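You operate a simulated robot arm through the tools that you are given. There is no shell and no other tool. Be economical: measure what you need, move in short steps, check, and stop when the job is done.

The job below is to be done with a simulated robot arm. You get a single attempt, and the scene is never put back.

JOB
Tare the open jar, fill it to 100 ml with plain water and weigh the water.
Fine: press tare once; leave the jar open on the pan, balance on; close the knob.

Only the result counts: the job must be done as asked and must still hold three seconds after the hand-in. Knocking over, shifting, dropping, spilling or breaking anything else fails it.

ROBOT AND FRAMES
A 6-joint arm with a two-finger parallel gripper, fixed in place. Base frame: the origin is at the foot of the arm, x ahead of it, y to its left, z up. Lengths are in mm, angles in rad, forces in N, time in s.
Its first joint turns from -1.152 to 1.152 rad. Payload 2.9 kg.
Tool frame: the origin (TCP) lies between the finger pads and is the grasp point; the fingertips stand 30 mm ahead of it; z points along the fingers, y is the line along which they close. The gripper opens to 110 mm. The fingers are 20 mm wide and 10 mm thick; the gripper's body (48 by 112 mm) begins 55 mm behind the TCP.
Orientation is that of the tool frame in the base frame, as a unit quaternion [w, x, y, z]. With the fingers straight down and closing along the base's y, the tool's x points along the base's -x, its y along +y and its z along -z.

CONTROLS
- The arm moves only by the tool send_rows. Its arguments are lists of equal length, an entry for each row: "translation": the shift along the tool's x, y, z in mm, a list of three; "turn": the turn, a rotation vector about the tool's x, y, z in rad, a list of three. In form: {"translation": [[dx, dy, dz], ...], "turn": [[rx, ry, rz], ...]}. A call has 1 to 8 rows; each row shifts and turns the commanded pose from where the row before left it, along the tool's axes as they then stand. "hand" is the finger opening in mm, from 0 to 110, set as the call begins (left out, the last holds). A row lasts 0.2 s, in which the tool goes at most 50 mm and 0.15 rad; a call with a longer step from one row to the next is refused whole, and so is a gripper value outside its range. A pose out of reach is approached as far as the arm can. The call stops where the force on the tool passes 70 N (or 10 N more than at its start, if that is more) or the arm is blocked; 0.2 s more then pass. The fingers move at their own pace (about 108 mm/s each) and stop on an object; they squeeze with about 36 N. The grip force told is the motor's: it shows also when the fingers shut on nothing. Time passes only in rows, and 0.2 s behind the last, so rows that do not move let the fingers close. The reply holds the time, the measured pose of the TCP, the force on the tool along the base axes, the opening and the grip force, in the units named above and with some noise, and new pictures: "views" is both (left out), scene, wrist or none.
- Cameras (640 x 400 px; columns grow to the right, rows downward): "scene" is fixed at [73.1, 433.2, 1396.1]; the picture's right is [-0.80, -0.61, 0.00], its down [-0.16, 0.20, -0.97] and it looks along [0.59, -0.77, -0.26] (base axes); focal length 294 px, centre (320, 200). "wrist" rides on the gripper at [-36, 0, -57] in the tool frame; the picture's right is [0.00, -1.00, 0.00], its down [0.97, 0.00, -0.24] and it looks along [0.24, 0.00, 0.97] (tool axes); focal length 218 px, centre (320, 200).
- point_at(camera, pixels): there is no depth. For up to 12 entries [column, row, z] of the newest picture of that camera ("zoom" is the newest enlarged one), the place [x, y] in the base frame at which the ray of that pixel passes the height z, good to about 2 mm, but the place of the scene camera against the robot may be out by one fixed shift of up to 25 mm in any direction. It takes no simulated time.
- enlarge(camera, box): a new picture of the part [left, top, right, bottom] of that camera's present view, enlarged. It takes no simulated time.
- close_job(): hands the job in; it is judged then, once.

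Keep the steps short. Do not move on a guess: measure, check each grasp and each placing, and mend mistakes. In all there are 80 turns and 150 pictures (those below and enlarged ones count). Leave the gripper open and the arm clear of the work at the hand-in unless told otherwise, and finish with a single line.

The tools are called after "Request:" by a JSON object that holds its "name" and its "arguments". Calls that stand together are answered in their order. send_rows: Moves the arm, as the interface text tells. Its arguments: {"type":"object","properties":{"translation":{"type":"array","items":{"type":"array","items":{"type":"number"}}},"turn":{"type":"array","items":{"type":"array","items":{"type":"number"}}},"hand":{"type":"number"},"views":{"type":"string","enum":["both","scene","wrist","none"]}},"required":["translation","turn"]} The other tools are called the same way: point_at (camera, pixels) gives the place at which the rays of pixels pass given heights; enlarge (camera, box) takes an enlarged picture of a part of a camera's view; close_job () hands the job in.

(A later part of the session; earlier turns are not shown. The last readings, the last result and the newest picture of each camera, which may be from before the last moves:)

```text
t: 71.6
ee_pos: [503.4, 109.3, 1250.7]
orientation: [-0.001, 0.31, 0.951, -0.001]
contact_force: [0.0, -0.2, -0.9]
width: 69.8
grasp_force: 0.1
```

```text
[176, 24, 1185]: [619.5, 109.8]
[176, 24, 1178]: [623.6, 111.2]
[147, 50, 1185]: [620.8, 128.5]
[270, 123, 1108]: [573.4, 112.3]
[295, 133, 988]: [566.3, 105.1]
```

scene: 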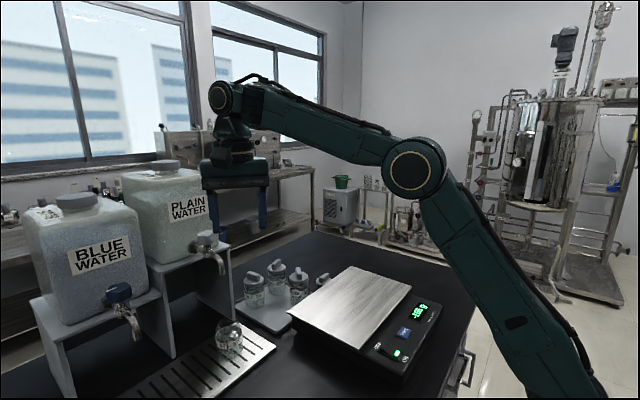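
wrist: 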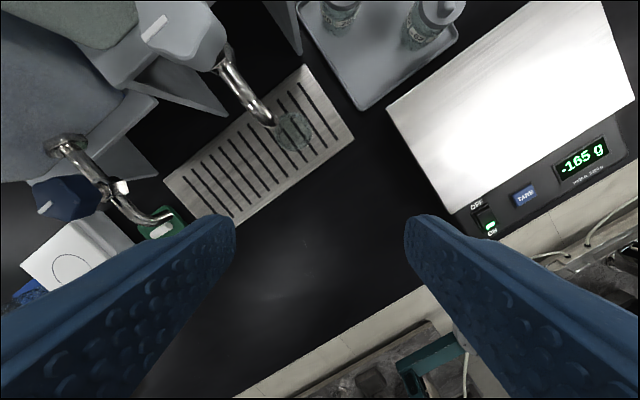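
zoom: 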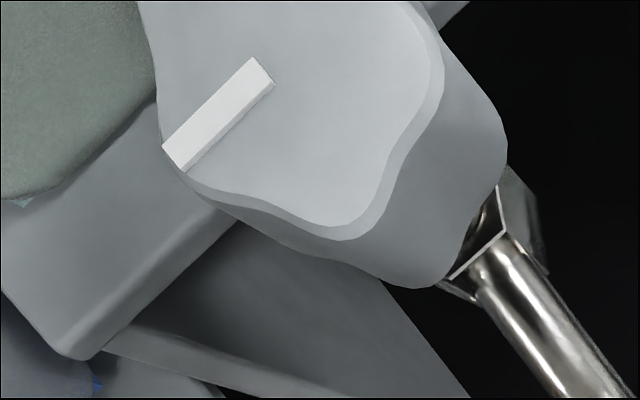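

Knob centre reads (620,108), pointer along +y. I move over it at TCP z≈1250 (tips 35 mm above it) and check.

Request:
{"name": "send_rows", "arguments": {"translation": [[-31.6, 22.6, 0], [-31.6, 22.6, 0], [-31.7, 22.6, 0], [0, 0, 0]], "turn": [[0, 0, 0], [0, 0, 0], [0, 0, 0], [0, 0, 0]], "views": "wrist"}}

Request:
{"name": "enlarge", "arguments": {"camera": "scene", "box": [130, 130, 290, 280]}}

```text
t: 72.6
ee_pos: [561.7, 102.5, 1230.7]
orientation: [0.0, 0.309, 0.951, -0.001]
contact_force: [-0.2, 1.0, -0.2]
width: 70.0
grasp_force: 0.1
out of reach, approached as far as the arm can: row 2, 3
```

wrist: 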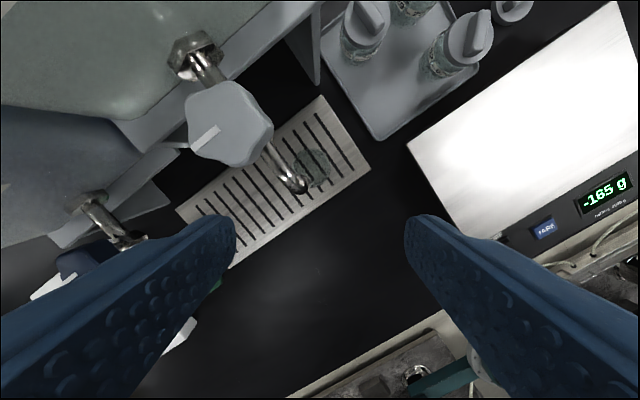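

```text
2.67 times, centred on (210, 205) of scene
```

zoom: 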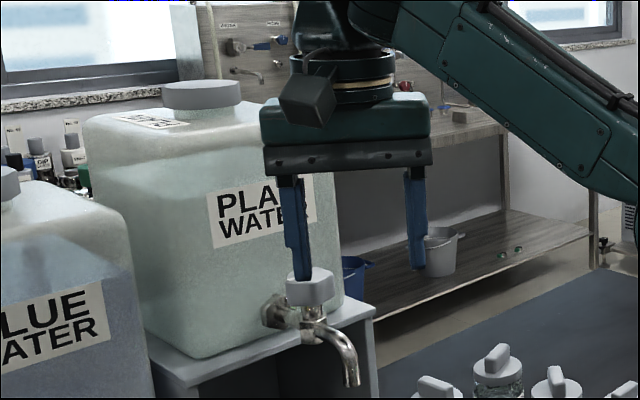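

At x=620 the vertical tool is out of reach, so I'll grip the knob from the front with the tilted tool (this also keeps the hand off the tank). Back off, undo the yaw, tilt 0.8.

Request:
{"name": "send_rows", "arguments": {"translation": [[24, -17.5, 0], [24, -17.5, 0], [0, 0, 0], [0, 0, 0], [0, 0, 0], [0, 0, 0], [0, 0, 0], [0, 0, 0]], "turn": [[0, 0, 0], [0, 0, 0], [0, 0, -0.126], [0, 0, -0.126], [0, 0, -0.126], [0, 0, -0.125], [0, 0, -0.125], [0, 0, 0]], "views": "none"}}

Request:
{"name": "send_rows", "arguments": {"translation": [[0, 0, 0], [0, 0, 0], [0, 0, 0], [0, 0, 0], [0, 0, 0], [0, 0, 0], [0, 0, 0]], "turn": [[0, -0.134, 0], [0, -0.134, 0], [0, -0.133, 0], [0, -0.133, 0], [0, -0.133, 0], [0, -0.133, 0], [0, 0, 0]], "views": "wrist"}}

```text
t: 74.4
ee_pos: [503.9, 103.0, 1228.3]
orientation: [-0.001, 0.0, 1.0, -0.001]
contact_force: [-0.6, -0.9, 0.2]
width: 70.1
grasp_force: 0.0
```

```text
t: 76.0
ee_pos: [583.8, 129.6, 1322.9]
orientation: [0.343, 0.0, 0.939, -0.001]
contact_force: [-0.3, 0.0, 0.9]
width: 70.1
grasp_force: 0.0
out of reach, approached as far as the arm can: row 1, 2, 3, 4, 5, 6
```

wrist: 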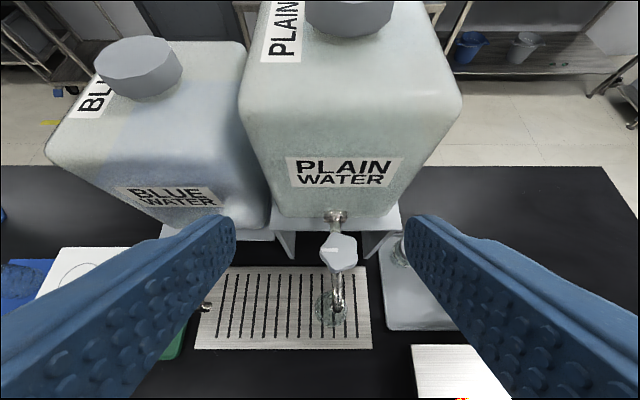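

The solver drifted to (584,130,1323), tilt 0.70, still clear of the tank. From here I go down and slightly back to in front of the knob and see whether it tracks.

Request:
{"name": "send_rows", "arguments": {"translation": [[24.4, -6.8, 18.7], [24.4, -6.8, 18.7], [24.4, -6.8, 18.7], [0, 0, 0]], "turn": [[0, 0, 0], [0, 0, 0], [0, 0, 0], [0, 0, 0]], "views": "wrist"}}

```text
t: 77.0
ee_pos: [587.9, 121.2, 1319.0]
orientation: [0.339, -0.001, 0.941, -0.001]
contact_force: [0.6, -0.8, -0.2]
width: 70.2
grasp_force: 0.1
out of reach, approached as far as the arm can: row 1, 2, 3
```

wrist: 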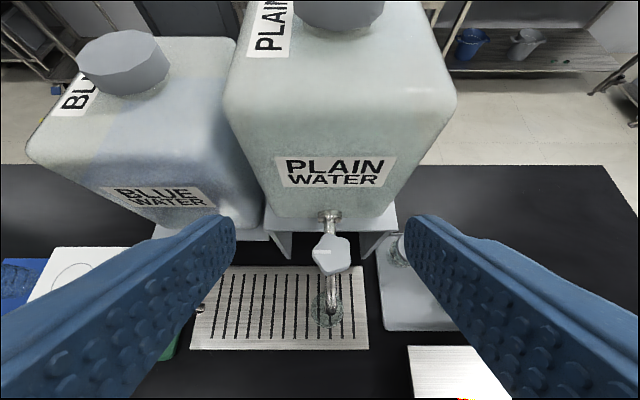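

The arm is sliding along a reach limit. I recover as before: undo the tilt while backing away from the tank.

Request:
{"name": "send_rows", "arguments": {"translation": [[30, -2, 0], [30, -2, 0], [30, -2, 0], [30, -2, 0], [30, -2, 0], [25, 0, 0], [0, 0, 40], [0, 0, 40]], "turn": [[0, 0.115, 0], [0, 0.115, 0], [0, 0.115, 0], [0, 0.115, 0], [0, 0.115, 0], [0, 0.115, 0], [0, 0, 0], [0, 0, 0]], "views": "scene"}}

```text
t: 78.8
ee_pos: [462.0, 118.8, 1197.7]
orientation: [0.01, 0.022, 1.0, -0.001]
contact_force: [-4.2, 0.0, -0.5]
width: 69.8
grasp_force: 0.2
out of reach, approached as far as the arm can: row 1, 2, 7, 8
```

scene: 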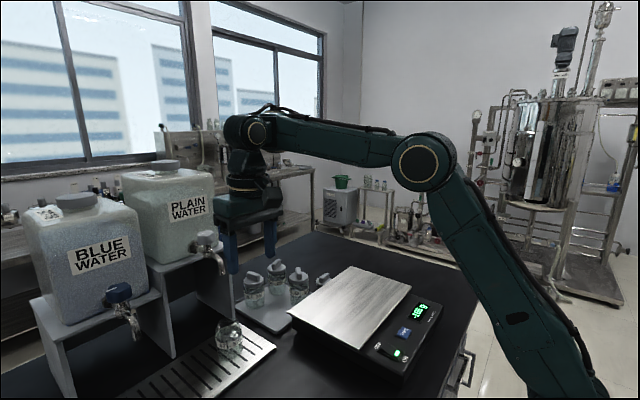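

Request:
{"name": "send_rows", "arguments": {"translation": [[0, 0, 0], [0, 0, 10], [0, 0, 20]], "turn": [[0, 0, 0], [0, 0, 0], [0, 0, 0]], "views": "none"}}

Request:
{"name": "send_rows", "arguments": {"translation": [[0, 0, 30], [20, -5, 30], [0, 0, 0]], "turn": [[0, 0, -0.044], [0, 0, 0], [0, 0, 0]], "views": "none"}}

```text
t: 79.6
ee_pos: [471.4, 122.9, 1188.9]
orientation: [0.01, 0.0, 1.0, -0.002]
contact_force: [-0.1, 0.8, 0.4]
width: 69.8
grasp_force: 0.0
out of reach, approached as far as the arm can: row 2, 3
```

```text
t: 80.4
ee_pos: [486.5, 140.6, 1171.9]
orientation: [-0.006, -0.022, 1.0, 0.016]
contact_force: [0.5, -0.3, 0.6]
width: 70.0
grasp_force: 0.1
out of reach, approached as far as the arm can: row 1, 2
```

A joint seems to be caught at a limit. I repeat the recovery that worked earlier: up and back, then right and down toward the robot's front, all in free space.

Request:
{"name": "send_rows", "arguments": {"translation": [[20, 0, -30], [20, 0, -30], [20, 0, -30], [20, 0, -30], [0, 0, 0]], "turn": [[0, 0, 0], [0, 0, 0], [0, 0, 0], [0, 0, 0], [0, 0, 0]], "views": "none"}}

Request:
{"name": "send_rows", "arguments": {"translation": [[0, 0, 0], [10, -34, 15], [10, -34, 15], [10, -34, 15], [10, -34, 15], [10, -34, 15], [10, -34, 15], [0, 0, 0]], "turn": [[0, 0, 0], [0, 0, 0], [0, 0, 0], [0, 0, 0], [0, 0, 0], [0, 0, 0], [0, 0, 0], [0, 0, 0]], "views": "scene"}}

```text
t: 81.6
ee_pos: [398.3, 118.6, 1282.3]
orientation: [0.013, -0.022, 1.0, -0.002]
contact_force: [-0.3, 0.2, -0.6]
width: 70.0
grasp_force: 0.0
out of reach, approached as far as the arm can: row 1
```

```text
t: 83.4
ee_pos: [365.4, -90.3, 1244.3]
orientation: [0.011, -0.021, 1.0, 0.0]
contact_force: [0.0, -1.1, 0.1]
width: 70.2
grasp_force: 0.0
out of reach, approached as far as the arm can: row 4, 5, 6, 7
```

scene: 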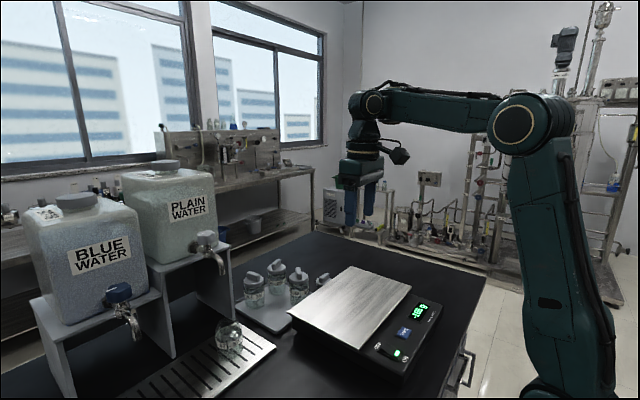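

I probe small moves in several directions to find which motion is blocked.

Request:
{"name": "send_rows", "arguments": {"translation": [[0, 0, 15], [0, 0, 0]], "turn": [[0, 0, 0], [0, 0, 0]], "views": "none"}}

Request:
{"name": "send_rows", "arguments": {"translation": [[0, 0, 0], [0, 0, 0], [0, 0, 0], [0, 0, 0]], "turn": [[0, 0, 0.1], [0, 0, 0.1], [0, 0, 0.1], [0, 0, 0]], "views": "none"}}

Request:
{"name": "send_rows", "arguments": {"translation": [[0, 0, 15], [0, 0, 15], [0, 0, 0]], "turn": [[0, 0, 0], [0, 0, 0], [0, 0, 0]], "views": "none"}}

Request:
{"name": "send_rows", "arguments": {"translation": [[0, 0, 0], [0, 0, 0], [0, 0, 0], [0, 0, 0]], "turn": [[0, 0.1, 0], [0, 0.1, 0], [0, 0.1, 0], [0, 0, 0]], "views": "none"}}

Request:
{"name": "send_rows", "arguments": {"translation": [[0, 0, 15], [0, 0, 15], [0, 0, 0]], "turn": [[0, 0, 0], [0, 0, 0], [0, 0, 0]], "views": "none"}}

```text
t: 84.0
ee_pos: [370.0, -89.5, 1243.2]
orientation: [0.01, -0.023, 1.0, 0.0]
contact_force: [-0.3, -1.1, 0.1]
width: 70.0
grasp_force: 0.1
out of reach, approached as far as the arm can: row 1
```

```text
t: 85.0
ee_pos: [372.3, -89.0, 1243.5]
orientation: [0.014, 0.128, 0.992, 0.0]
contact_force: [-0.7, -0.4, 0.0]
width: 70.1
grasp_force: 0.1
```

```text
t: 85.8
ee_pos: [380.7, -89.6, 1239.7]
orientation: [0.011, 0.128, 0.992, 0.002]
contact_force: [0.1, -0.8, -0.4]
width: 69.8
grasp_force: 0.1
out of reach, approached as far as the arm can: row 1, 2
```

```text
t: 86.8
ee_pos: [380.5, -94.5, 1212.1]
orientation: [-0.096, 0.126, 0.987, -0.005]
contact_force: [0.2, 0.2, 0.2]
width: 70.0
grasp_force: 0.0
out of reach, approached as far as the arm can: row 2, 3
```

```text
t: 87.6
ee_pos: [374.6, -91.9, 1182.9]
orientation: [-0.094, 0.127, 0.987, -0.005]
contact_force: [-0.8, 0.2, -0.8]
width: 70.1
grasp_force: 0.1
```

Backward tilt frees the motion, so the wrist is in a flipped branch. The first drift earlier ended in the good branch; I repeat that same sequence (same spot, tilt forward 0.96 and back, then down/right) in free space.

Request:
{"name": "send_rows", "arguments": {"translation": [[0, 0, -35], [0, 0, -35], [0, 0, -35], [0, 0, -35], [0, 0, 0]], "turn": [[0, 0, -0.13], [0, 0, -0.125], [0, -0.095, 0], [0, -0.095, 0], [0, 0, 0]], "views": "none"}}

Request:
{"name": "send_rows", "arguments": {"translation": [[-14, 40, 0], [-14, 40, 0], [-14, 40, 0], [-14, 40, 0], [-14, 40, 0], [-12, 40, 0], [0, 0, 0]], "turn": [[0, 0, 0], [0, 0, 0], [0, 0, 0], [0, 0, 0], [0, 0, 0], [0, 0, 0], [0, 0, 0]], "views": "none"}}

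Request:
{"name": "send_rows", "arguments": {"translation": [[0, 0, 0], [0, 0, 0], [0, 0, 0], [0, 0, 0], [0, 0, 0], [0, 0, 0], [0, 0, 0], [0, 0, 0]], "turn": [[0, -0.12, 0], [0, -0.12, 0], [0, -0.12, 0], [0, -0.12, 0], [0, -0.12, 0], [0, -0.12, 0], [0, -0.12, 0], [0, -0.12, 0]], "views": "none"}}

Request:
{"name": "send_rows", "arguments": {"translation": [[0, 0, 0], [0, 0, 0], [0, 0, 0], [0, 0, 0], [0, 0, 0], [0, 0, 0], [0, 0, 0], [0, 0, 0]], "turn": [[0, 0.12, 0], [0, 0.12, 0], [0, 0.12, 0], [0, 0.12, 0], [0, 0.12, 0], [0, 0.12, 0], [0, 0.12, 0], [0, 0.12, 0]], "views": "none"}}

Request:
{"name": "send_rows", "arguments": {"translation": [[0, 0, 0], [20, -34, 20], [20, -34, 20], [20, -34, 20], [20, -34, 20], [20, -34, 20], [0, 0, 0]], "turn": [[0, -0.074, 0], [0, 0, 0], [0, 0, 0], [0, 0, 0], [0, 0, 0], [0, 0, 0], [0, 0, 0]], "views": "scene"}}

```text
t: 88.8
ee_pos: [398.4, -95.5, 1310.7]
orientation: [0.001, 0.0, 1.0, 0.008]
contact_force: [-0.1, 0.0, -0.1]
width: 70.1
grasp_force: 0.0
out of reach, approached as far as the arm can: row 1
```

```text
t: 90.4
ee_pos: [475.5, 143.3, 1311.8]
orientation: [0.001, 0.0, 1.0, 0.006]
contact_force: [0.5, 0.1, 0.3]
width: 70.1
grasp_force: 0.1
out of reach, approached as far as the arm can: row 6
```

```text
t: 92.2
ee_pos: [531.1, 166.0, 1396.3]
orientation: [0.402, 0.003, 0.916, 0.007]
contact_force: [-0.3, 0.4, 1.7]
width: 70.2
grasp_force: 0.0
out of reach, approached as far as the arm can: row 4, 5, 6, 7, 8
```

```text
t: 94.0
ee_pos: [436.0, 158.7, 1293.3]
orientation: [-0.066, 0.0, 0.998, 0.007]
contact_force: [-0.1, 0.1, -0.2]
width: 70.0
grasp_force: 0.0
out of reach, approached as far as the arm can: row 3, 4, 5, 6, 7, 8
```

```text
t: 95.6
ee_pos: [339.4, -11.4, 1230.6]
orientation: [-0.034, 0.0, 0.999, 0.005]
contact_force: [-0.4, -0.2, -0.7]
width: 70.0
grasp_force: 0.1
out of reach, approached as far as the arm can: row 5, 6
```

scene: 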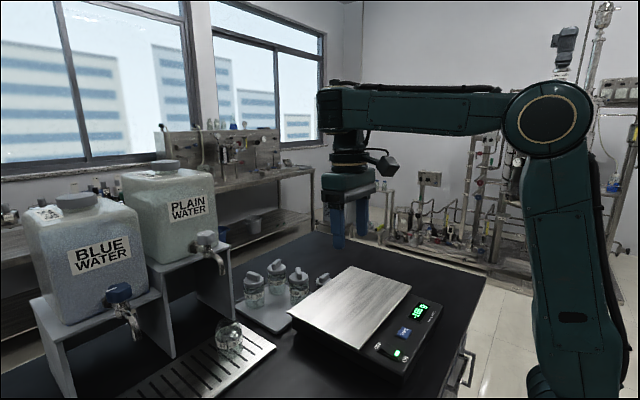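

Still blocked. I try one larger commanded descent over the free bench (down to z≈1010 at y≈60), which may make the solver pick the other wrist branch; tips stay above everything.

Request:
{"name": "send_rows", "arguments": {"translation": [[0, 40, 20], [0, 30, 40], [0, 0, 40], [0, 0, 40], [0, 0, 40], [0, 0, 40], [0, 0, 0], [0, 0, 0]], "turn": [[0, -0.068, 0], [0, 0, 0], [0, 0, 0], [0, 0, 0], [0, 0, 0], [0, 0, 0], [0, 0, 0], [0, 0, 0]], "views": "scene"}}

Request:
{"name": "send_rows", "arguments": {"translation": [[0, 0, 0], [0, 0, 0], [0, 0, 0], [0, 0, 0], [0, 0, 20], [0, 0, 20]], "turn": [[0, 0.12, 0], [0, 0.12, 0], [0, 0.12, 0], [0, 0.12, 0], [0, 0, 0], [0, 0, 0]], "views": "none"}}

```text
t: 97.4
ee_pos: [398.4, 62.4, 1231.0]
orientation: [0.001, -0.001, 1.0, 0.007]
contact_force: [0.0, -0.1, -0.6]
width: 69.7
grasp_force: 0.1
out of reach, approached as far as the arm can: row 1, 2, 3, 4, 5, 6
```

scene: 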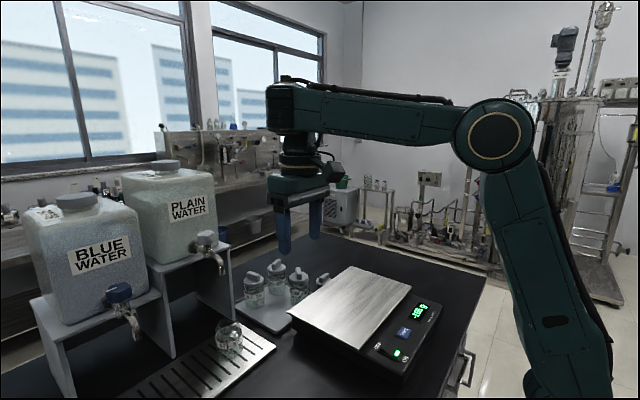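

```text
t: 98.8
ee_pos: [384.5, 61.6, 1193.1]
orientation: [-0.201, -0.002, 0.98, 0.012]
contact_force: [0.4, -0.6, 0.2]
width: 70.3
grasp_force: 0.1
out of reach, approached as far as the arm can: row 1
```

Still blocked. The flips happened when the arm over-extended, so I try an over-extension in free space to the front-right at height, come back, and test descending and tilting.

Request:
{"name": "send_rows", "arguments": {"translation": [[0, -30, -25], [0, -30, -25], [0, -30, -25], [0, -30, -25], [0, 0, 0]], "turn": [[0, -0.1, 0], [0, -0.1, 0], [0, -0.1, 0], [0, -0.1, 0], [0, 0, 0]], "views": "none"}}

Request:
{"name": "send_rows", "arguments": {"translation": [[-45, 0, 0], [-45, 0, 0], [-45, 0, 0], [-45, 0, 0], [-45, 0, 0], [0, 0, 0]], "turn": [[0, 0, 0], [0, 0, 0], [0, 0, 0], [0, 0, 0], [0, 0, 0], [0, 0, 0]], "views": "none"}}

Request:
{"name": "send_rows", "arguments": {"translation": [[40, 0, 0], [40, 0, 0], [40, 0, 0], [0, 0, 0]], "turn": [[0, 0, 0], [0, 0, 0], [0, 0, 0], [0, 0, 0]], "views": "none"}}

Request:
{"name": "send_rows", "arguments": {"translation": [[0, 0, 35], [0, 0, 35], [0, 0, 35], [0, 0, 0]], "turn": [[0, 0, 0], [0, 0, 0], [0, 0, 0], [0, 0, 0]], "views": "none"}}

Request:
{"name": "enlarge", "arguments": {"camera": "scene", "box": [180, 20, 460, 260]}}

```text
t: 100.0
ee_pos: [410.4, -62.5, 1288.3]
orientation: [-0.001, 0.001, 1.0, 0.012]
contact_force: [-0.5, -0.2, 0.0]
width: 70.1
grasp_force: 0.0
```

```text
t: 100.8
ee_pos: [528.6, -60.3, 1261.5]
orientation: [-0.017, -0.002, 1.0, 0.013]
contact_force: [15.1, -1.7, -23.9]
width: 70.0
grasp_force: 0.0
out of reach, approached as far as the arm can: row 3
stopped in row 3: the force on the tool passed its limit (the readings are from after the stop); the commanded pose is now the measured one
```

```text
t: 101.8
ee_pos: [409.4, -62.0, 1265.5]
orientation: [-0.018, -0.001, 1.0, 0.014]
contact_force: [0.3, -0.4, 1.0]
width: 70.0
grasp_force: 0.1
```

```text
t: 102.8
ee_pos: [427.3, -59.9, 1201.8]
orientation: [-0.02, -0.002, 1.0, 0.013]
contact_force: [0.5, 0.3, -0.2]
width: 69.9
grasp_force: 0.0
out of reach, approached as far as the arm can: row 1, 2, 3
```

```text
1.67 times, centred on (320, 140) of scene
```

zoom: 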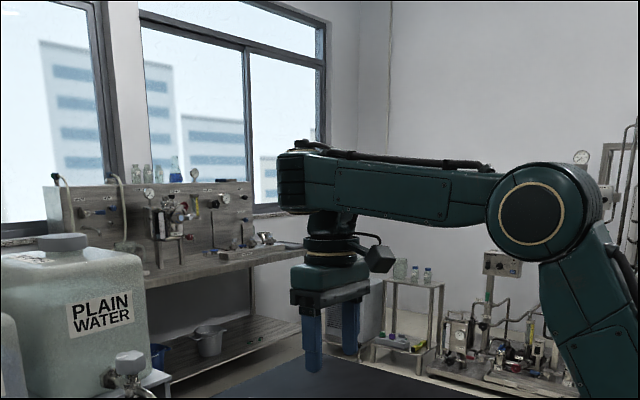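

The barrier lets the arm pass when tilted backward, so I try going around it: tilt back 0.4, descend over the free bench to z≈1050, then tilt forward again there.

Request:
{"name": "send_rows", "arguments": {"translation": [[0, 10, 0], [0, 10, 0], [0, 10, 0], [0, 10, 0], [0, 0, 0]], "turn": [[0, 0.1, 0], [0, 0.1, 0], [0, 0.1, 0], [0, 0.1, 0], [0, 0, 0]], "views": "none"}}

Request:
{"name": "send_rows", "arguments": {"translation": [[-10, 12, 26], [-10, 12, 26], [-10, 12, 26], [-10, 12, 26], [-10, 12, 26], [0, 0, 0]], "turn": [[0, 0, 0], [0, 0, 0], [0, 0, 0], [0, 0, 0], [0, 0, 0], [0, 0, 0]], "views": "none"}}

Request:
{"name": "send_rows", "arguments": {"translation": [[0, 0, 0], [0, 0, 0], [0, 0, 0], [0, 0, 0], [0, 0, 0]], "turn": [[0, -0.1, 0], [0, -0.1, 0], [0, -0.1, 0], [0, -0.1, 0], [0, 0, 0]], "views": "none"}}

Request:
{"name": "send_rows", "arguments": {"translation": [[0, 0, 0], [0, 0, 0], [0, 0, 0], [0, 0, 0], [0, 0, 0], [0, 0, 0]], "turn": [[0, -0.13, 0], [0, -0.13, 0], [0, -0.13, 0], [0, -0.13, 0], [0, -0.13, 0], [0, 0, 0]], "views": "scene"}}

```text
t: 104.0
ee_pos: [433.4, -34.2, 1204.0]
orientation: [-0.165, -0.005, 0.986, 0.022]
contact_force: [0.1, 0.1, -0.1]
width: 70.0
grasp_force: 0.2
out of reach, approached as far as the arm can: row 1, 2
```

```text
t: 105.4
ee_pos: [451.0, 34.0, 1079.9]
orientation: [-0.168, -0.004, 0.986, 0.021]
contact_force: [-0.4, -0.2, 0.5]
width: 70.2
grasp_force: 0.0
out of reach, approached as far as the arm can: row 5
```

```text
t: 106.6
ee_pos: [535.8, 33.1, 1166.7]
orientation: [0.033, 0.0, 0.999, 0.022]
contact_force: [-0.5, 0.3, 0.1]
width: 69.8
grasp_force: 0.1
out of reach, approached as far as the arm can: row 1, 2, 3, 4
```

```text
t: 108.0
ee_pos: [632.1, 35.5, 1244.1]
orientation: [0.286, 0.006, 0.958, 0.021]
contact_force: [0.9, 0.0, -0.1]
width: 70.1
grasp_force: 0.1
out of reach, approached as far as the arm can: row 1, 2, 3, 4, 5
```

scene: 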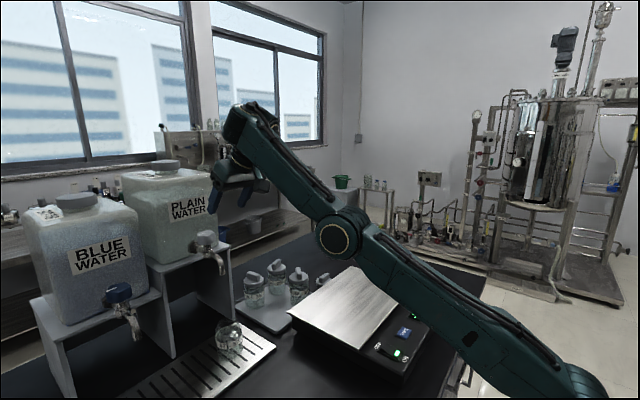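

The arm extended with a low elbow here. I bring it back up towards the start pose (318,-158,1325), which was in the good configuration, and test a descent from there.

Request:
{"name": "send_rows", "arguments": {"translation": [[22, -15, -39], [25, -15, -36], [30, -15, -32], [36, -15, -25], [40, -15, -20], [0, 0, 0]], "turn": [[0, 0.116, 0], [0, 0.116, 0], [0, 0.116, 0], [0, 0.116, 0], [0, 0.116, 0], [0, 0, 0]], "views": "none"}}

Request:
{"name": "send_rows", "arguments": {"translation": [[28, -29, 5], [28, -29, 5], [28, -29, 5], [28, -29, 5], [0, 0, 0]], "turn": [[0, 0, 0], [0, 0, 0], [0, 0, 0], [0, 0, 0], [0, 0, 0]], "views": "scene"}}

Request:
{"name": "send_rows", "arguments": {"translation": [[0, 20, 40], [0, 20, 40], [0, 20, 40], [0, 20, 40], [0, 0, 0]], "turn": [[0, 0, 0], [0, 0, 0], [0, 0, 0], [0, 0, 0], [0, 0, 0]], "views": "scene"}}

```text
t: 109.4
ee_pos: [432.2, -43.1, 1333.5]
orientation: [-0.001, 0.002, 1.0, 0.022]
contact_force: [0.0, 0.6, 0.3]
width: 69.8
grasp_force: 0.1
```

```text
t: 110.6
ee_pos: [320.4, -159.2, 1309.0]
orientation: [0.0, 0.0, 1.0, 0.021]
contact_force: [-0.2, -0.4, 0.2]
width: 69.9
grasp_force: 0.0
```

scene: 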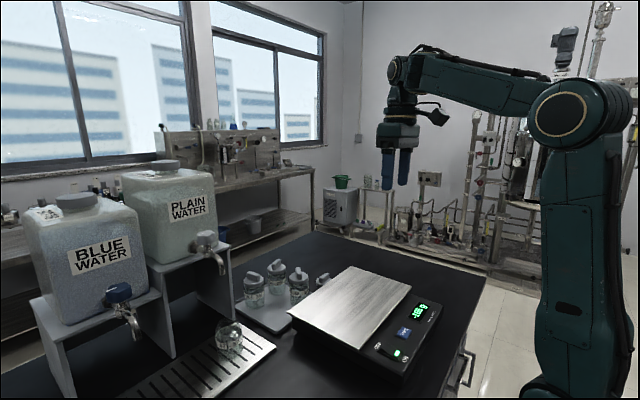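

```text
t: 111.8
ee_pos: [331.2, -104.4, 1185.3]
orientation: [-0.015, -0.003, 1.0, -0.019]
contact_force: [0.5, 0.3, 0.8]
width: 69.9
grasp_force: 0.1
out of reach, approached as far as the arm can: row 2, 3, 4
```

scene: 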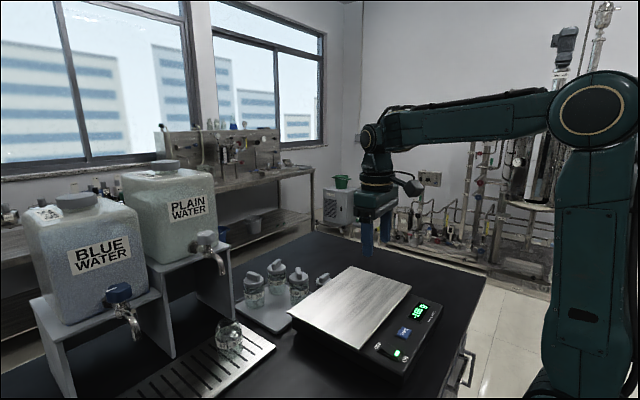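

Back near the start pose there was no flag; the descent flagged only in later rows. I correct the small orientation error and test slow descent.

Request:
{"name": "send_rows", "arguments": {"translation": [[0, 0, 0], [0, 0, 0]], "turn": [[-0.038, -0.03, 0], [0, 0, 0]], "views": "none"}}

Request:
{"name": "send_rows", "arguments": {"translation": [[0, 0, 10], [0, 0, 10], [0, 0, 10], [0, 0, 10], [0, 0, 10], [0, 0, 10], [0, 0, 0]], "turn": [[0, 0, 0], [0, 0, 0], [0, 0, 0], [0, 0, 0], [0, 0, 0], [0, 0, 0], [0, 0, 0]], "views": "none"}}

Request:
{"name": "send_rows", "arguments": {"translation": [[30, 0, 0], [30, 0, 0], [0, -30, 20], [0, -30, 20], [0, 0, 20], [0, 0, 20], [0, 0, 0]], "turn": [[0, 0, 0], [0, 0, 0], [0, 0, 0], [0, 0, 0], [0, 0, 0], [0, 0, 0], [0, 0, 0]], "views": "none"}}

Request:
{"name": "send_rows", "arguments": {"translation": [[-40, 0, 0], [-40, 0, 0], [-30, 0, 0], [0, 0, 0]], "turn": [[0, 0, 0], [0, 0, 0], [0, 0, 0], [0, 0, 0]], "views": "none"}}

Request:
{"name": "send_rows", "arguments": {"translation": [[0, 0, 0], [0, 0, 0], [0, 0, 0], [0, 0, 0], [0, 0, 0], [0, 0, 0], [0, 0, 0]], "turn": [[0, -0.134, 0], [0, -0.134, 0], [0, -0.133, 0], [0, -0.133, 0], [0, -0.133, 0], [0, -0.133, 0], [0, 0, 0]], "views": "none"}}

```text
t: 112.4
ee_pos: [331.4, -90.0, 1173.4]
orientation: [0.0, -0.002, 1.0, 0.006]
contact_force: [-0.3, -0.8, 0.6]
width: 70.1
grasp_force: 0.1
out of reach, approached as far as the arm can: row 1
```

```text
t: 114.0
ee_pos: [327.9, -92.5, 1114.6]
orientation: [0.001, -0.004, 1.0, 0.005]
contact_force: [-0.1, 0.2, -1.3]
width: 69.9
grasp_force: 0.1
```

```text
t: 115.6
ee_pos: [267.7, -151.5, 1034.0]
orientation: [0.0, -0.003, 1.0, 0.005]
contact_force: [0.2, -0.8, 0.2]
width: 69.8
grasp_force: 0.0
```

```text
t: 116.6
ee_pos: [378.7, -150.6, 1035.4]
orientation: [0.0, -0.004, 1.0, 0.005]
contact_force: [-0.1, 0.3, 0.1]
width: 70.2
grasp_force: 0.1
```

```text
t: 118.2
ee_pos: [378.3, -151.3, 1036.3]
orientation: [0.391, -0.002, 0.92, 0.007]
contact_force: [0.5, 0.0, -0.4]
width: 70.0
grasp_force: 0.1
```

Recovered: all moves track again, with tilt 0.8. Now I go up, left to y≈108, forward along both sides of the knob at z≈1180, and close on it.

Request:
{"name": "send_rows", "arguments": {"translation": [[-25.9, 0, -25], [-25.9, 0, -25], [-25.9, 0, -25], [-25.9, 0, -25], [0, 0, 0]], "turn": [[0, 0, 0], [0, 0, 0], [0, 0, 0], [0, 0, 0], [0, 0, 0]], "views": "none"}}

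Request:
{"name": "send_rows", "arguments": {"translation": [[0, 37, 0], [0, 37, 0], [0, 37, 0], [0, 37, 0], [0, 37, 0], [0, 37, 0], [0, 37, 0], [0, 0, 0]], "turn": [[0, 0, 0], [0, 0, 0], [0, 0, 0], [0, 0, 0], [0, 0, 0], [0, 0, 0], [0, 0, 0], [0, 0, 0]], "views": "none"}}

Request:
{"name": "send_rows", "arguments": {"translation": [[-31.3, 0, 32.4], [-31.3, 0, 32.4], [-31.3, 0, 32.4], [-31.3, 0, 32.4], [-20.9, 0, 21.6], [-20.9, 0, 21.6], [0, 0, 0]], "turn": [[0, 0, 0], [0, 0, 0], [0, 0, 0], [0, 0, 0], [0, 0, 0], [0, 0, 0], [0, 0, 0]], "views": "both"}}

Request:
{"name": "enlarge", "arguments": {"camera": "scene", "box": [150, 180, 270, 280]}}

```text
t: 119.4
ee_pos: [379.9, -153.2, 1182.3]
orientation: [0.39, -0.002, 0.921, 0.007]
contact_force: [0.3, 0.1, -0.4]
width: 70.0
grasp_force: 0.1
```

```text
t: 121.2
ee_pos: [375.7, 107.6, 1183.3]
orientation: [0.39, -0.002, 0.921, 0.007]
contact_force: [-0.4, -0.4, 0.0]
width: 69.9
grasp_force: 0.1
```

```text
t: 122.8
ee_pos: [617.0, 107.2, 1181.8]
orientation: [0.39, -0.001, 0.921, 0.005]
contact_force: [-0.2, -0.1, 0.2]
width: 69.8
grasp_force: 0.1
```

scene: 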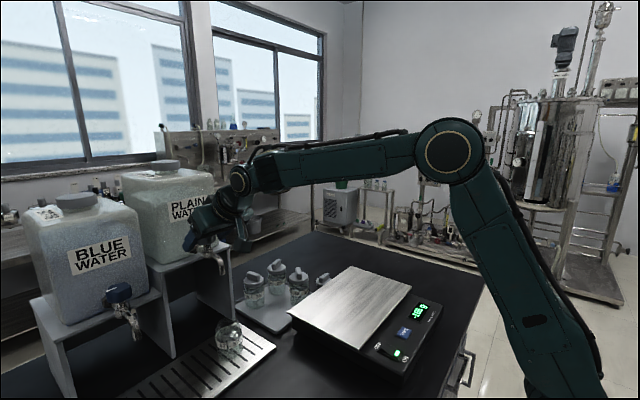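
wrist: 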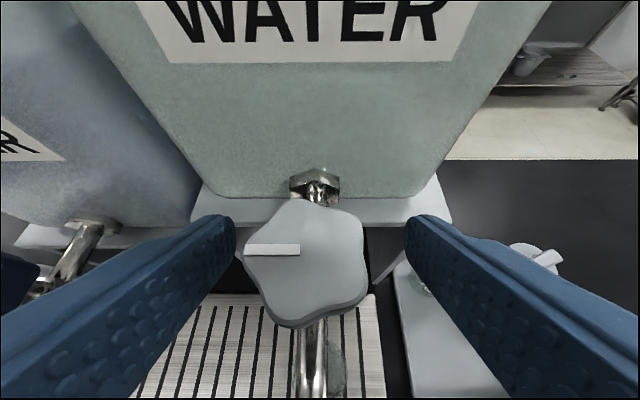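

```text
4.00 times, centred on (210, 230) of scene
```

zoom: 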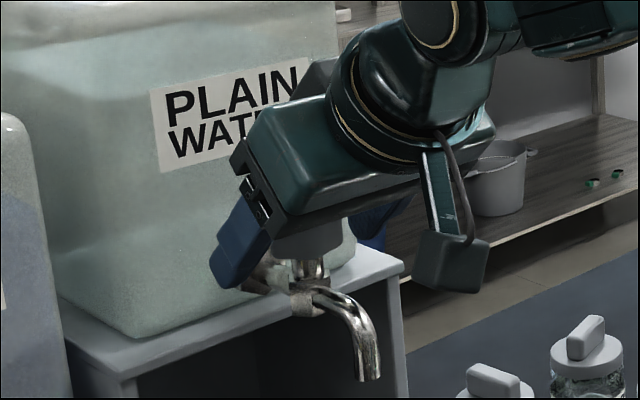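

Knob sits between the fingers, about 3 mm left of centre, pointer to +y (closed). I shift 3 mm, close on it, then turn counter-clockwise about the vertical in two stages of 0.36 rad, looking at jar and stream after each.

Request:
{"name": "send_rows", "arguments": {"translation": [[0, 3, 0], [0, 0, 0], [0, 0, 0], [0, 0, 0]], "turn": [[0, 0, 0], [0, 0, 0], [0, 0, 0], [0, 0, 0]], "views": "none", "hand": 0}}

Request:
{"name": "send_rows", "arguments": {"translation": [[0, 0, 0], [0, 0, 0], [0, 0, 0]], "turn": [[-0.0863, 0, -0.0834], [-0.0863, 0, -0.0834], [-0.0863, 0, -0.0834]], "views": "none"}}

Request:
{"name": "enlarge", "arguments": {"camera": "scene", "box": [170, 250, 290, 370]}}

Request:
{"name": "send_rows", "arguments": {"translation": [[0, 0, 0], [0, 0, 0], [0, 0, 0]], "turn": [[-0.0863, 0, -0.0834], [-0.0863, 0, -0.0834], [-0.0863, 0, -0.0834]], "views": "wrist"}}

Request:
{"name": "enlarge", "arguments": {"camera": "scene", "box": [170, 250, 290, 370]}}

```text
t: 123.8
ee_pos: [618.5, 109.7, 1182.0]
orientation: [0.39, -0.002, 0.921, 0.006]
contact_force: [4.1, -1.4, 2.8]
width: 34.4
grasp_force: 45.3
```

```text
t: 124.6
ee_pos: [619.0, 107.1, 1181.3]
orientation: [0.384, -0.165, 0.905, 0.075]
contact_force: [4.6, -11.8, 4.9]
width: 34.5
grasp_force: 45.1
```

```text
3.33 times, centred on (230, 310) of scene
```

zoom: 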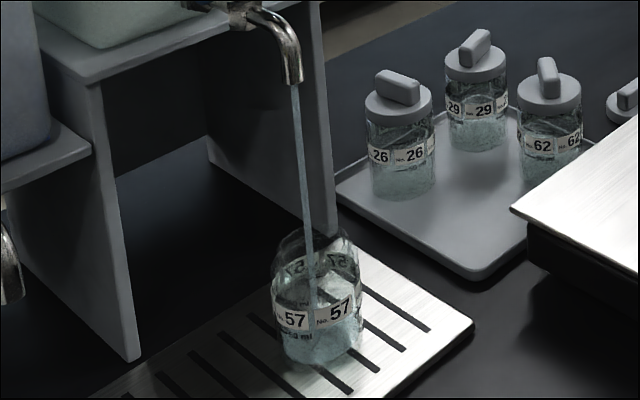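

```text
t: 125.4
ee_pos: [617.5, 106.6, 1180.7]
orientation: [0.367, -0.321, 0.862, 0.14]
contact_force: [-4.7, -30.3, 6.2]
width: 34.2
grasp_force: 45.2
```

wrist: 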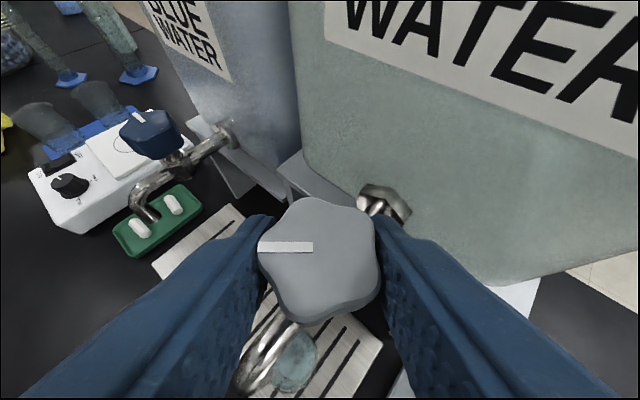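

```text
3.33 times, centred on (230, 310) of scene
```

zoom: 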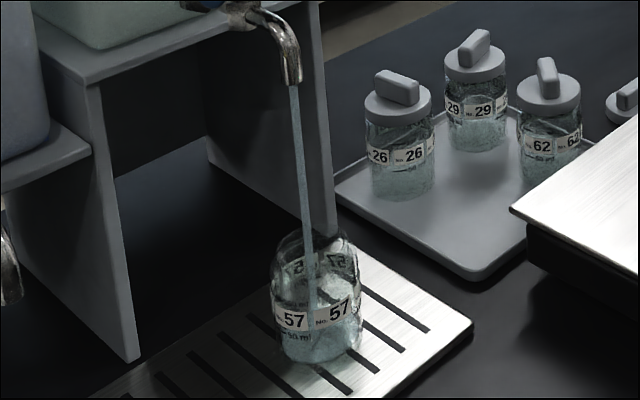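

The stream falls into the jar and thickens with opening. I zoom on the jar level, hold for about 1 s, and zoom again for the rate.

Request:
{"name": "enlarge", "arguments": {"camera": "scene", "box": [205, 312, 255, 362]}}

Request:
{"name": "send_rows", "arguments": {"translation": [[0, 0, 0], [0, 0, 0], [0, 0, 0], [0, 0, 0]], "turn": [[0, 0, 0], [0, 0, 0], [0, 0, 0], [0, 0, 0]], "views": "none"}}

Request:
{"name": "enlarge", "arguments": {"camera": "scene", "box": [205, 312, 255, 362]}}

```text
8.00 times, centred on (230, 337) of scene
```

zoom: 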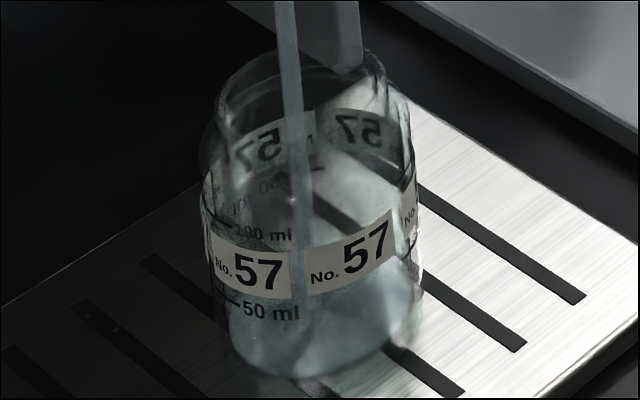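

```text
t: 126.4
ee_pos: [617.2, 105.3, 1181.3]
orientation: [0.367, -0.321, 0.862, 0.14]
contact_force: [-5.4, -30.4, 5.6]
width: 34.4
grasp_force: 45.1
```

```text
8.00 times, centred on (230, 337) of scene
5 turns are left
```

zoom: 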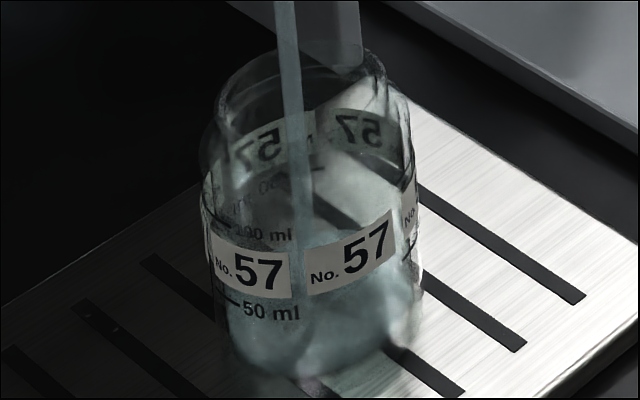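

5 turns left. Water is at roughly 30 ml and rises about 25 ml/s. I hold 1.2 s, look, hold 0.6 s more, look.

Request:
{"name": "send_rows", "arguments": {"translation": [[0, 0, 0], [0, 0, 0], [0, 0, 0], [0, 0, 0], [0, 0, 0]], "turn": [[0, 0, 0], [0, 0, 0], [0, 0, 0], [0, 0, 0], [0, 0, 0]], "views": "none"}}

Request:
{"name": "enlarge", "arguments": {"camera": "scene", "box": [205, 312, 255, 362]}}

Request:
{"name": "send_rows", "arguments": {"translation": [[0, 0, 0], [0, 0, 0]], "turn": [[0, 0, 0], [0, 0, 0]], "views": "none"}}

Request:
{"name": "enlarge", "arguments": {"camera": "scene", "box": [205, 312, 255, 362]}}

```text
t: 127.6
ee_pos: [618.2, 106.7, 1181.6]
orientation: [0.367, -0.32, 0.862, 0.141]
contact_force: [-5.8, -32.0, 3.7]
width: 34.7
grasp_force: 44.7
```

```text
8.00 times, centred on (230, 337) of scene
```

zoom: 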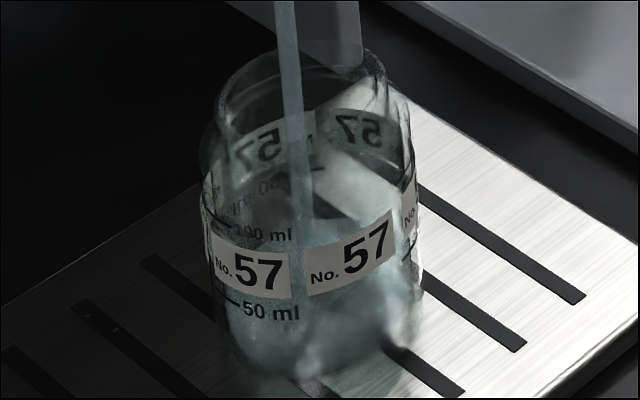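

```text
t: 128.2
ee_pos: [618.4, 106.9, 1181.3]
orientation: [0.366, -0.321, 0.862, 0.141]
contact_force: [-5.2, -30.9, 3.2]
width: 34.3
grasp_force: 45.0
```

```text
8.00 times, centred on (230, 337) of scene
4 turns are left
```

zoom: 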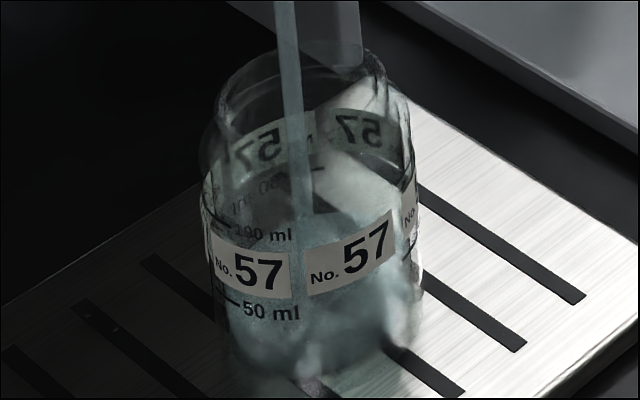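

4 turns left. Level is somewhere between 30 and 50 ml. I hold 1.8 s and 0.8 s more with tighter zooms on the level to calibrate the rate.

Request:
{"name": "enlarge", "arguments": {"camera": "scene", "box": [214, 326, 260, 362]}}

Request:
{"name": "send_rows", "arguments": {"translation": [[0, 0, 0], [0, 0, 0], [0, 0, 0], [0, 0, 0], [0, 0, 0], [0, 0, 0], [0, 0, 0], [0, 0, 0]], "turn": [[0, 0, 0], [0, 0, 0], [0, 0, 0], [0, 0, 0], [0, 0, 0], [0, 0, 0], [0, 0, 0], [0, 0, 0]], "views": "none"}}

Request:
{"name": "enlarge", "arguments": {"camera": "scene", "box": [205, 312, 255, 362]}}

Request:
{"name": "send_rows", "arguments": {"translation": [[0, 0, 0], [0, 0, 0], [0, 0, 0]], "turn": [[0, 0, 0], [0, 0, 0], [0, 0, 0]], "views": "none"}}

Request:
{"name": "enlarge", "arguments": {"camera": "scene", "box": [205, 312, 255, 362]}}

Request:
{"name": "enlarge", "arguments": {"camera": "wrist", "box": [230, 310, 350, 400]}}

```text
11.11 times, centred on (237, 344) of scene
```

zoom: 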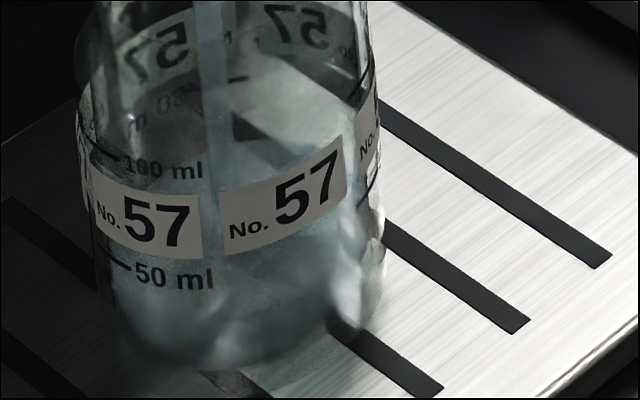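

```text
t: 130.0
ee_pos: [618.3, 107.2, 1181.3]
orientation: [0.367, -0.321, 0.862, 0.141]
contact_force: [-3.9, -30.4, 3.8]
width: 34.2
grasp_force: 45.0
```

```text
8.00 times, centred on (230, 337) of scene
```

zoom: 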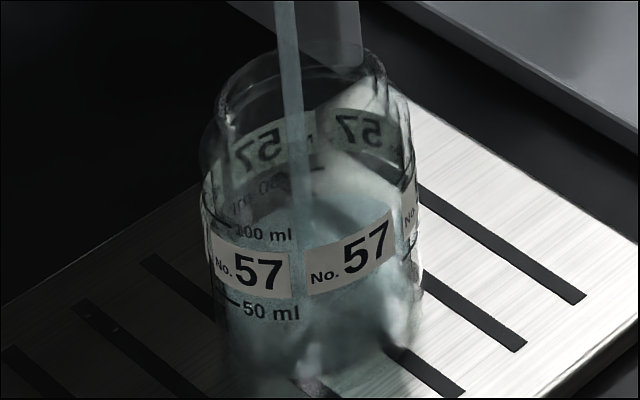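

```text
t: 130.8
ee_pos: [618.5, 107.0, 1181.2]
orientation: [0.367, -0.321, 0.862, 0.141]
contact_force: [-3.9, -31.4, 3.0]
width: 34.4
grasp_force: 44.7
```

```text
8.00 times, centred on (230, 337) of scene
```

zoom: 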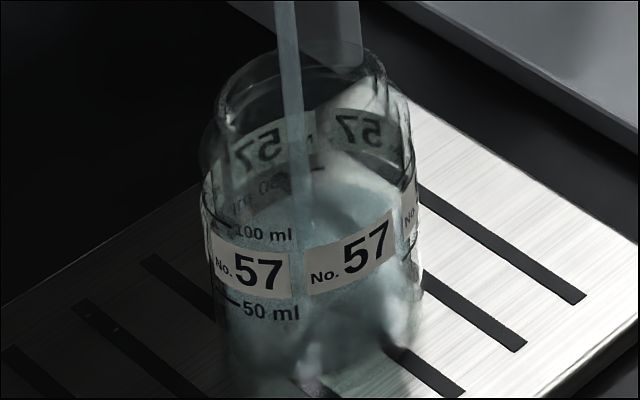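

```text
4.44 times, centred on (290, 355) of wrist
3 turns are left
```

zoom: 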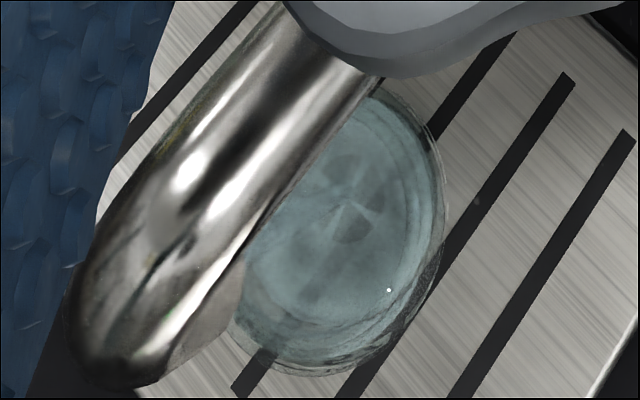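

3 turns left. Comparing with the 50 ml mark on the back wall (zoom row 168), the surface edge (row ≈190) is at about 38 ml, rising ≈6 ml/s (consistent with the start at t≈124.3). I hold 7.2 s more to reach about 80 ml and read again.

Request:
{"name": "send_rows", "arguments": {"translation": [[0, 0, 0], [0, 0, 0], [0, 0, 0], [0, 0, 0], [0, 0, 0], [0, 0, 0], [0, 0, 0], [0, 0, 0]], "turn": [[0, 0, 0], [0, 0, 0], [0, 0, 0], [0, 0, 0], [0, 0, 0], [0, 0, 0], [0, 0, 0], [0, 0, 0]], "views": "none"}}

Request:
{"name": "send_rows", "arguments": {"translation": [[0, 0, 0], [0, 0, 0], [0, 0, 0], [0, 0, 0], [0, 0, 0], [0, 0, 0], [0, 0, 0], [0, 0, 0]], "turn": [[0, 0, 0], [0, 0, 0], [0, 0, 0], [0, 0, 0], [0, 0, 0], [0, 0, 0], [0, 0, 0], [0, 0, 0]], "views": "none"}}

Request:
{"name": "enlarge", "arguments": {"camera": "scene", "box": [205, 312, 255, 362]}}

Request:
{"name": "send_rows", "arguments": {"translation": [[0, 0, 0], [0, 0, 0], [0, 0, 0], [0, 0, 0], [0, 0, 0], [0, 0, 0], [0, 0, 0], [0, 0, 0]], "turn": [[0, 0, 0], [0, 0, 0], [0, 0, 0], [0, 0, 0], [0, 0, 0], [0, 0, 0], [0, 0, 0], [0, 0, 0]], "views": "none"}}

Request:
{"name": "enlarge", "arguments": {"camera": "scene", "box": [205, 312, 255, 362]}}

Request:
{"name": "send_rows", "arguments": {"translation": [[0, 0, 0], [0, 0, 0], [0, 0, 0], [0, 0, 0], [0, 0, 0], [0, 0, 0], [0, 0, 0], [0, 0, 0]], "turn": [[0, 0, 0], [0, 0, 0], [0, 0, 0], [0, 0, 0], [0, 0, 0], [0, 0, 0], [0, 0, 0], [0, 0, 0]], "views": "none"}}

Request:
{"name": "enlarge", "arguments": {"camera": "scene", "box": [205, 312, 255, 362]}}

Request:
{"name": "enlarge", "arguments": {"camera": "scene", "box": [216, 320, 248, 345]}}

```text
t: 132.6
ee_pos: [618.0, 106.7, 1181.4]
orientation: [0.367, -0.321, 0.861, 0.142]
contact_force: [-3.8, -31.1, 3.9]
width: 34.4
grasp_force: 45.6
```

```text
t: 134.4
ee_pos: [619.1, 106.7, 1182.6]
orientation: [0.367, -0.321, 0.862, 0.141]
contact_force: [-3.0, -29.6, 3.4]
width: 34.3
grasp_force: 45.2
```

```text
8.00 times, centred on (230, 337) of scene
```

zoom: 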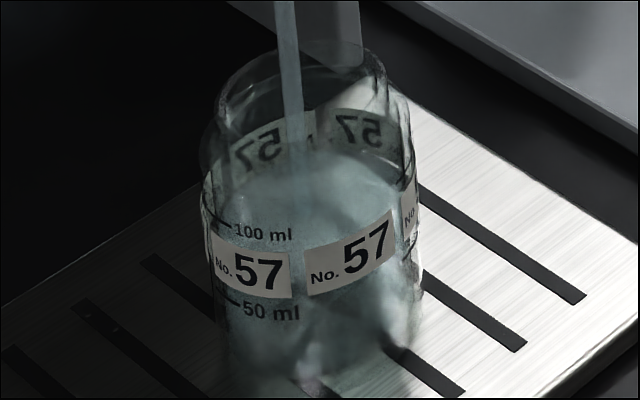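

```text
t: 136.2
ee_pos: [618.6, 107.1, 1181.4]
orientation: [0.367, -0.321, 0.861, 0.141]
contact_force: [-2.6, -29.7, 3.3]
width: 34.2
grasp_force: 45.5
```

```text
8.00 times, centred on (230, 337) of scene
```

zoom: 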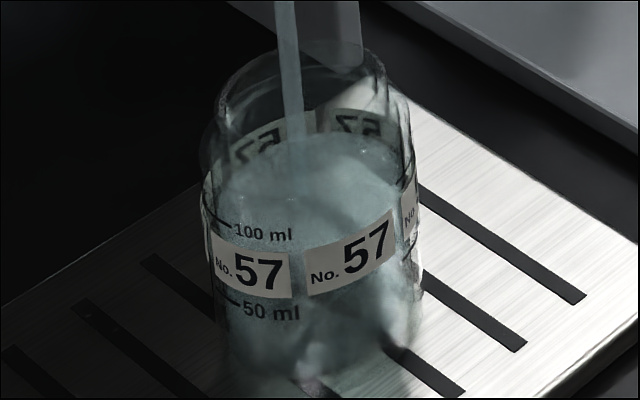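

```text
t: 138.0
ee_pos: [619.4, 106.5, 1182.6]
orientation: [0.367, -0.321, 0.862, 0.141]
contact_force: [-2.5, -29.5, 3.3]
width: 34.5
grasp_force: 44.7
```

```text
8.00 times, centred on (230, 337) of scene
```

zoom: 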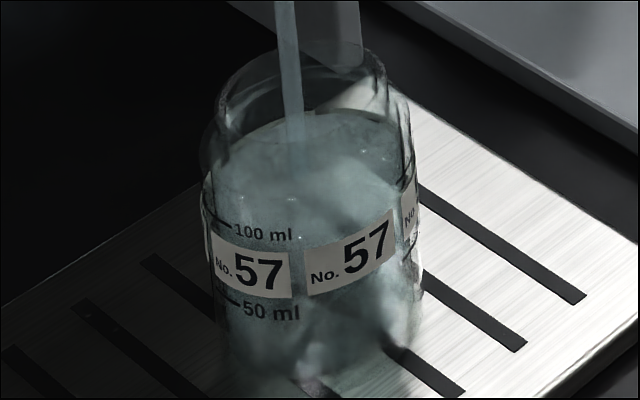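

```text
16.00 times, centred on (232, 332) of scene
2 turns are left
```

zoom: 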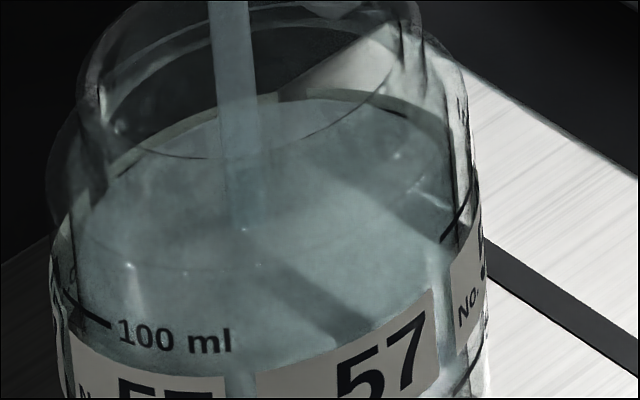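

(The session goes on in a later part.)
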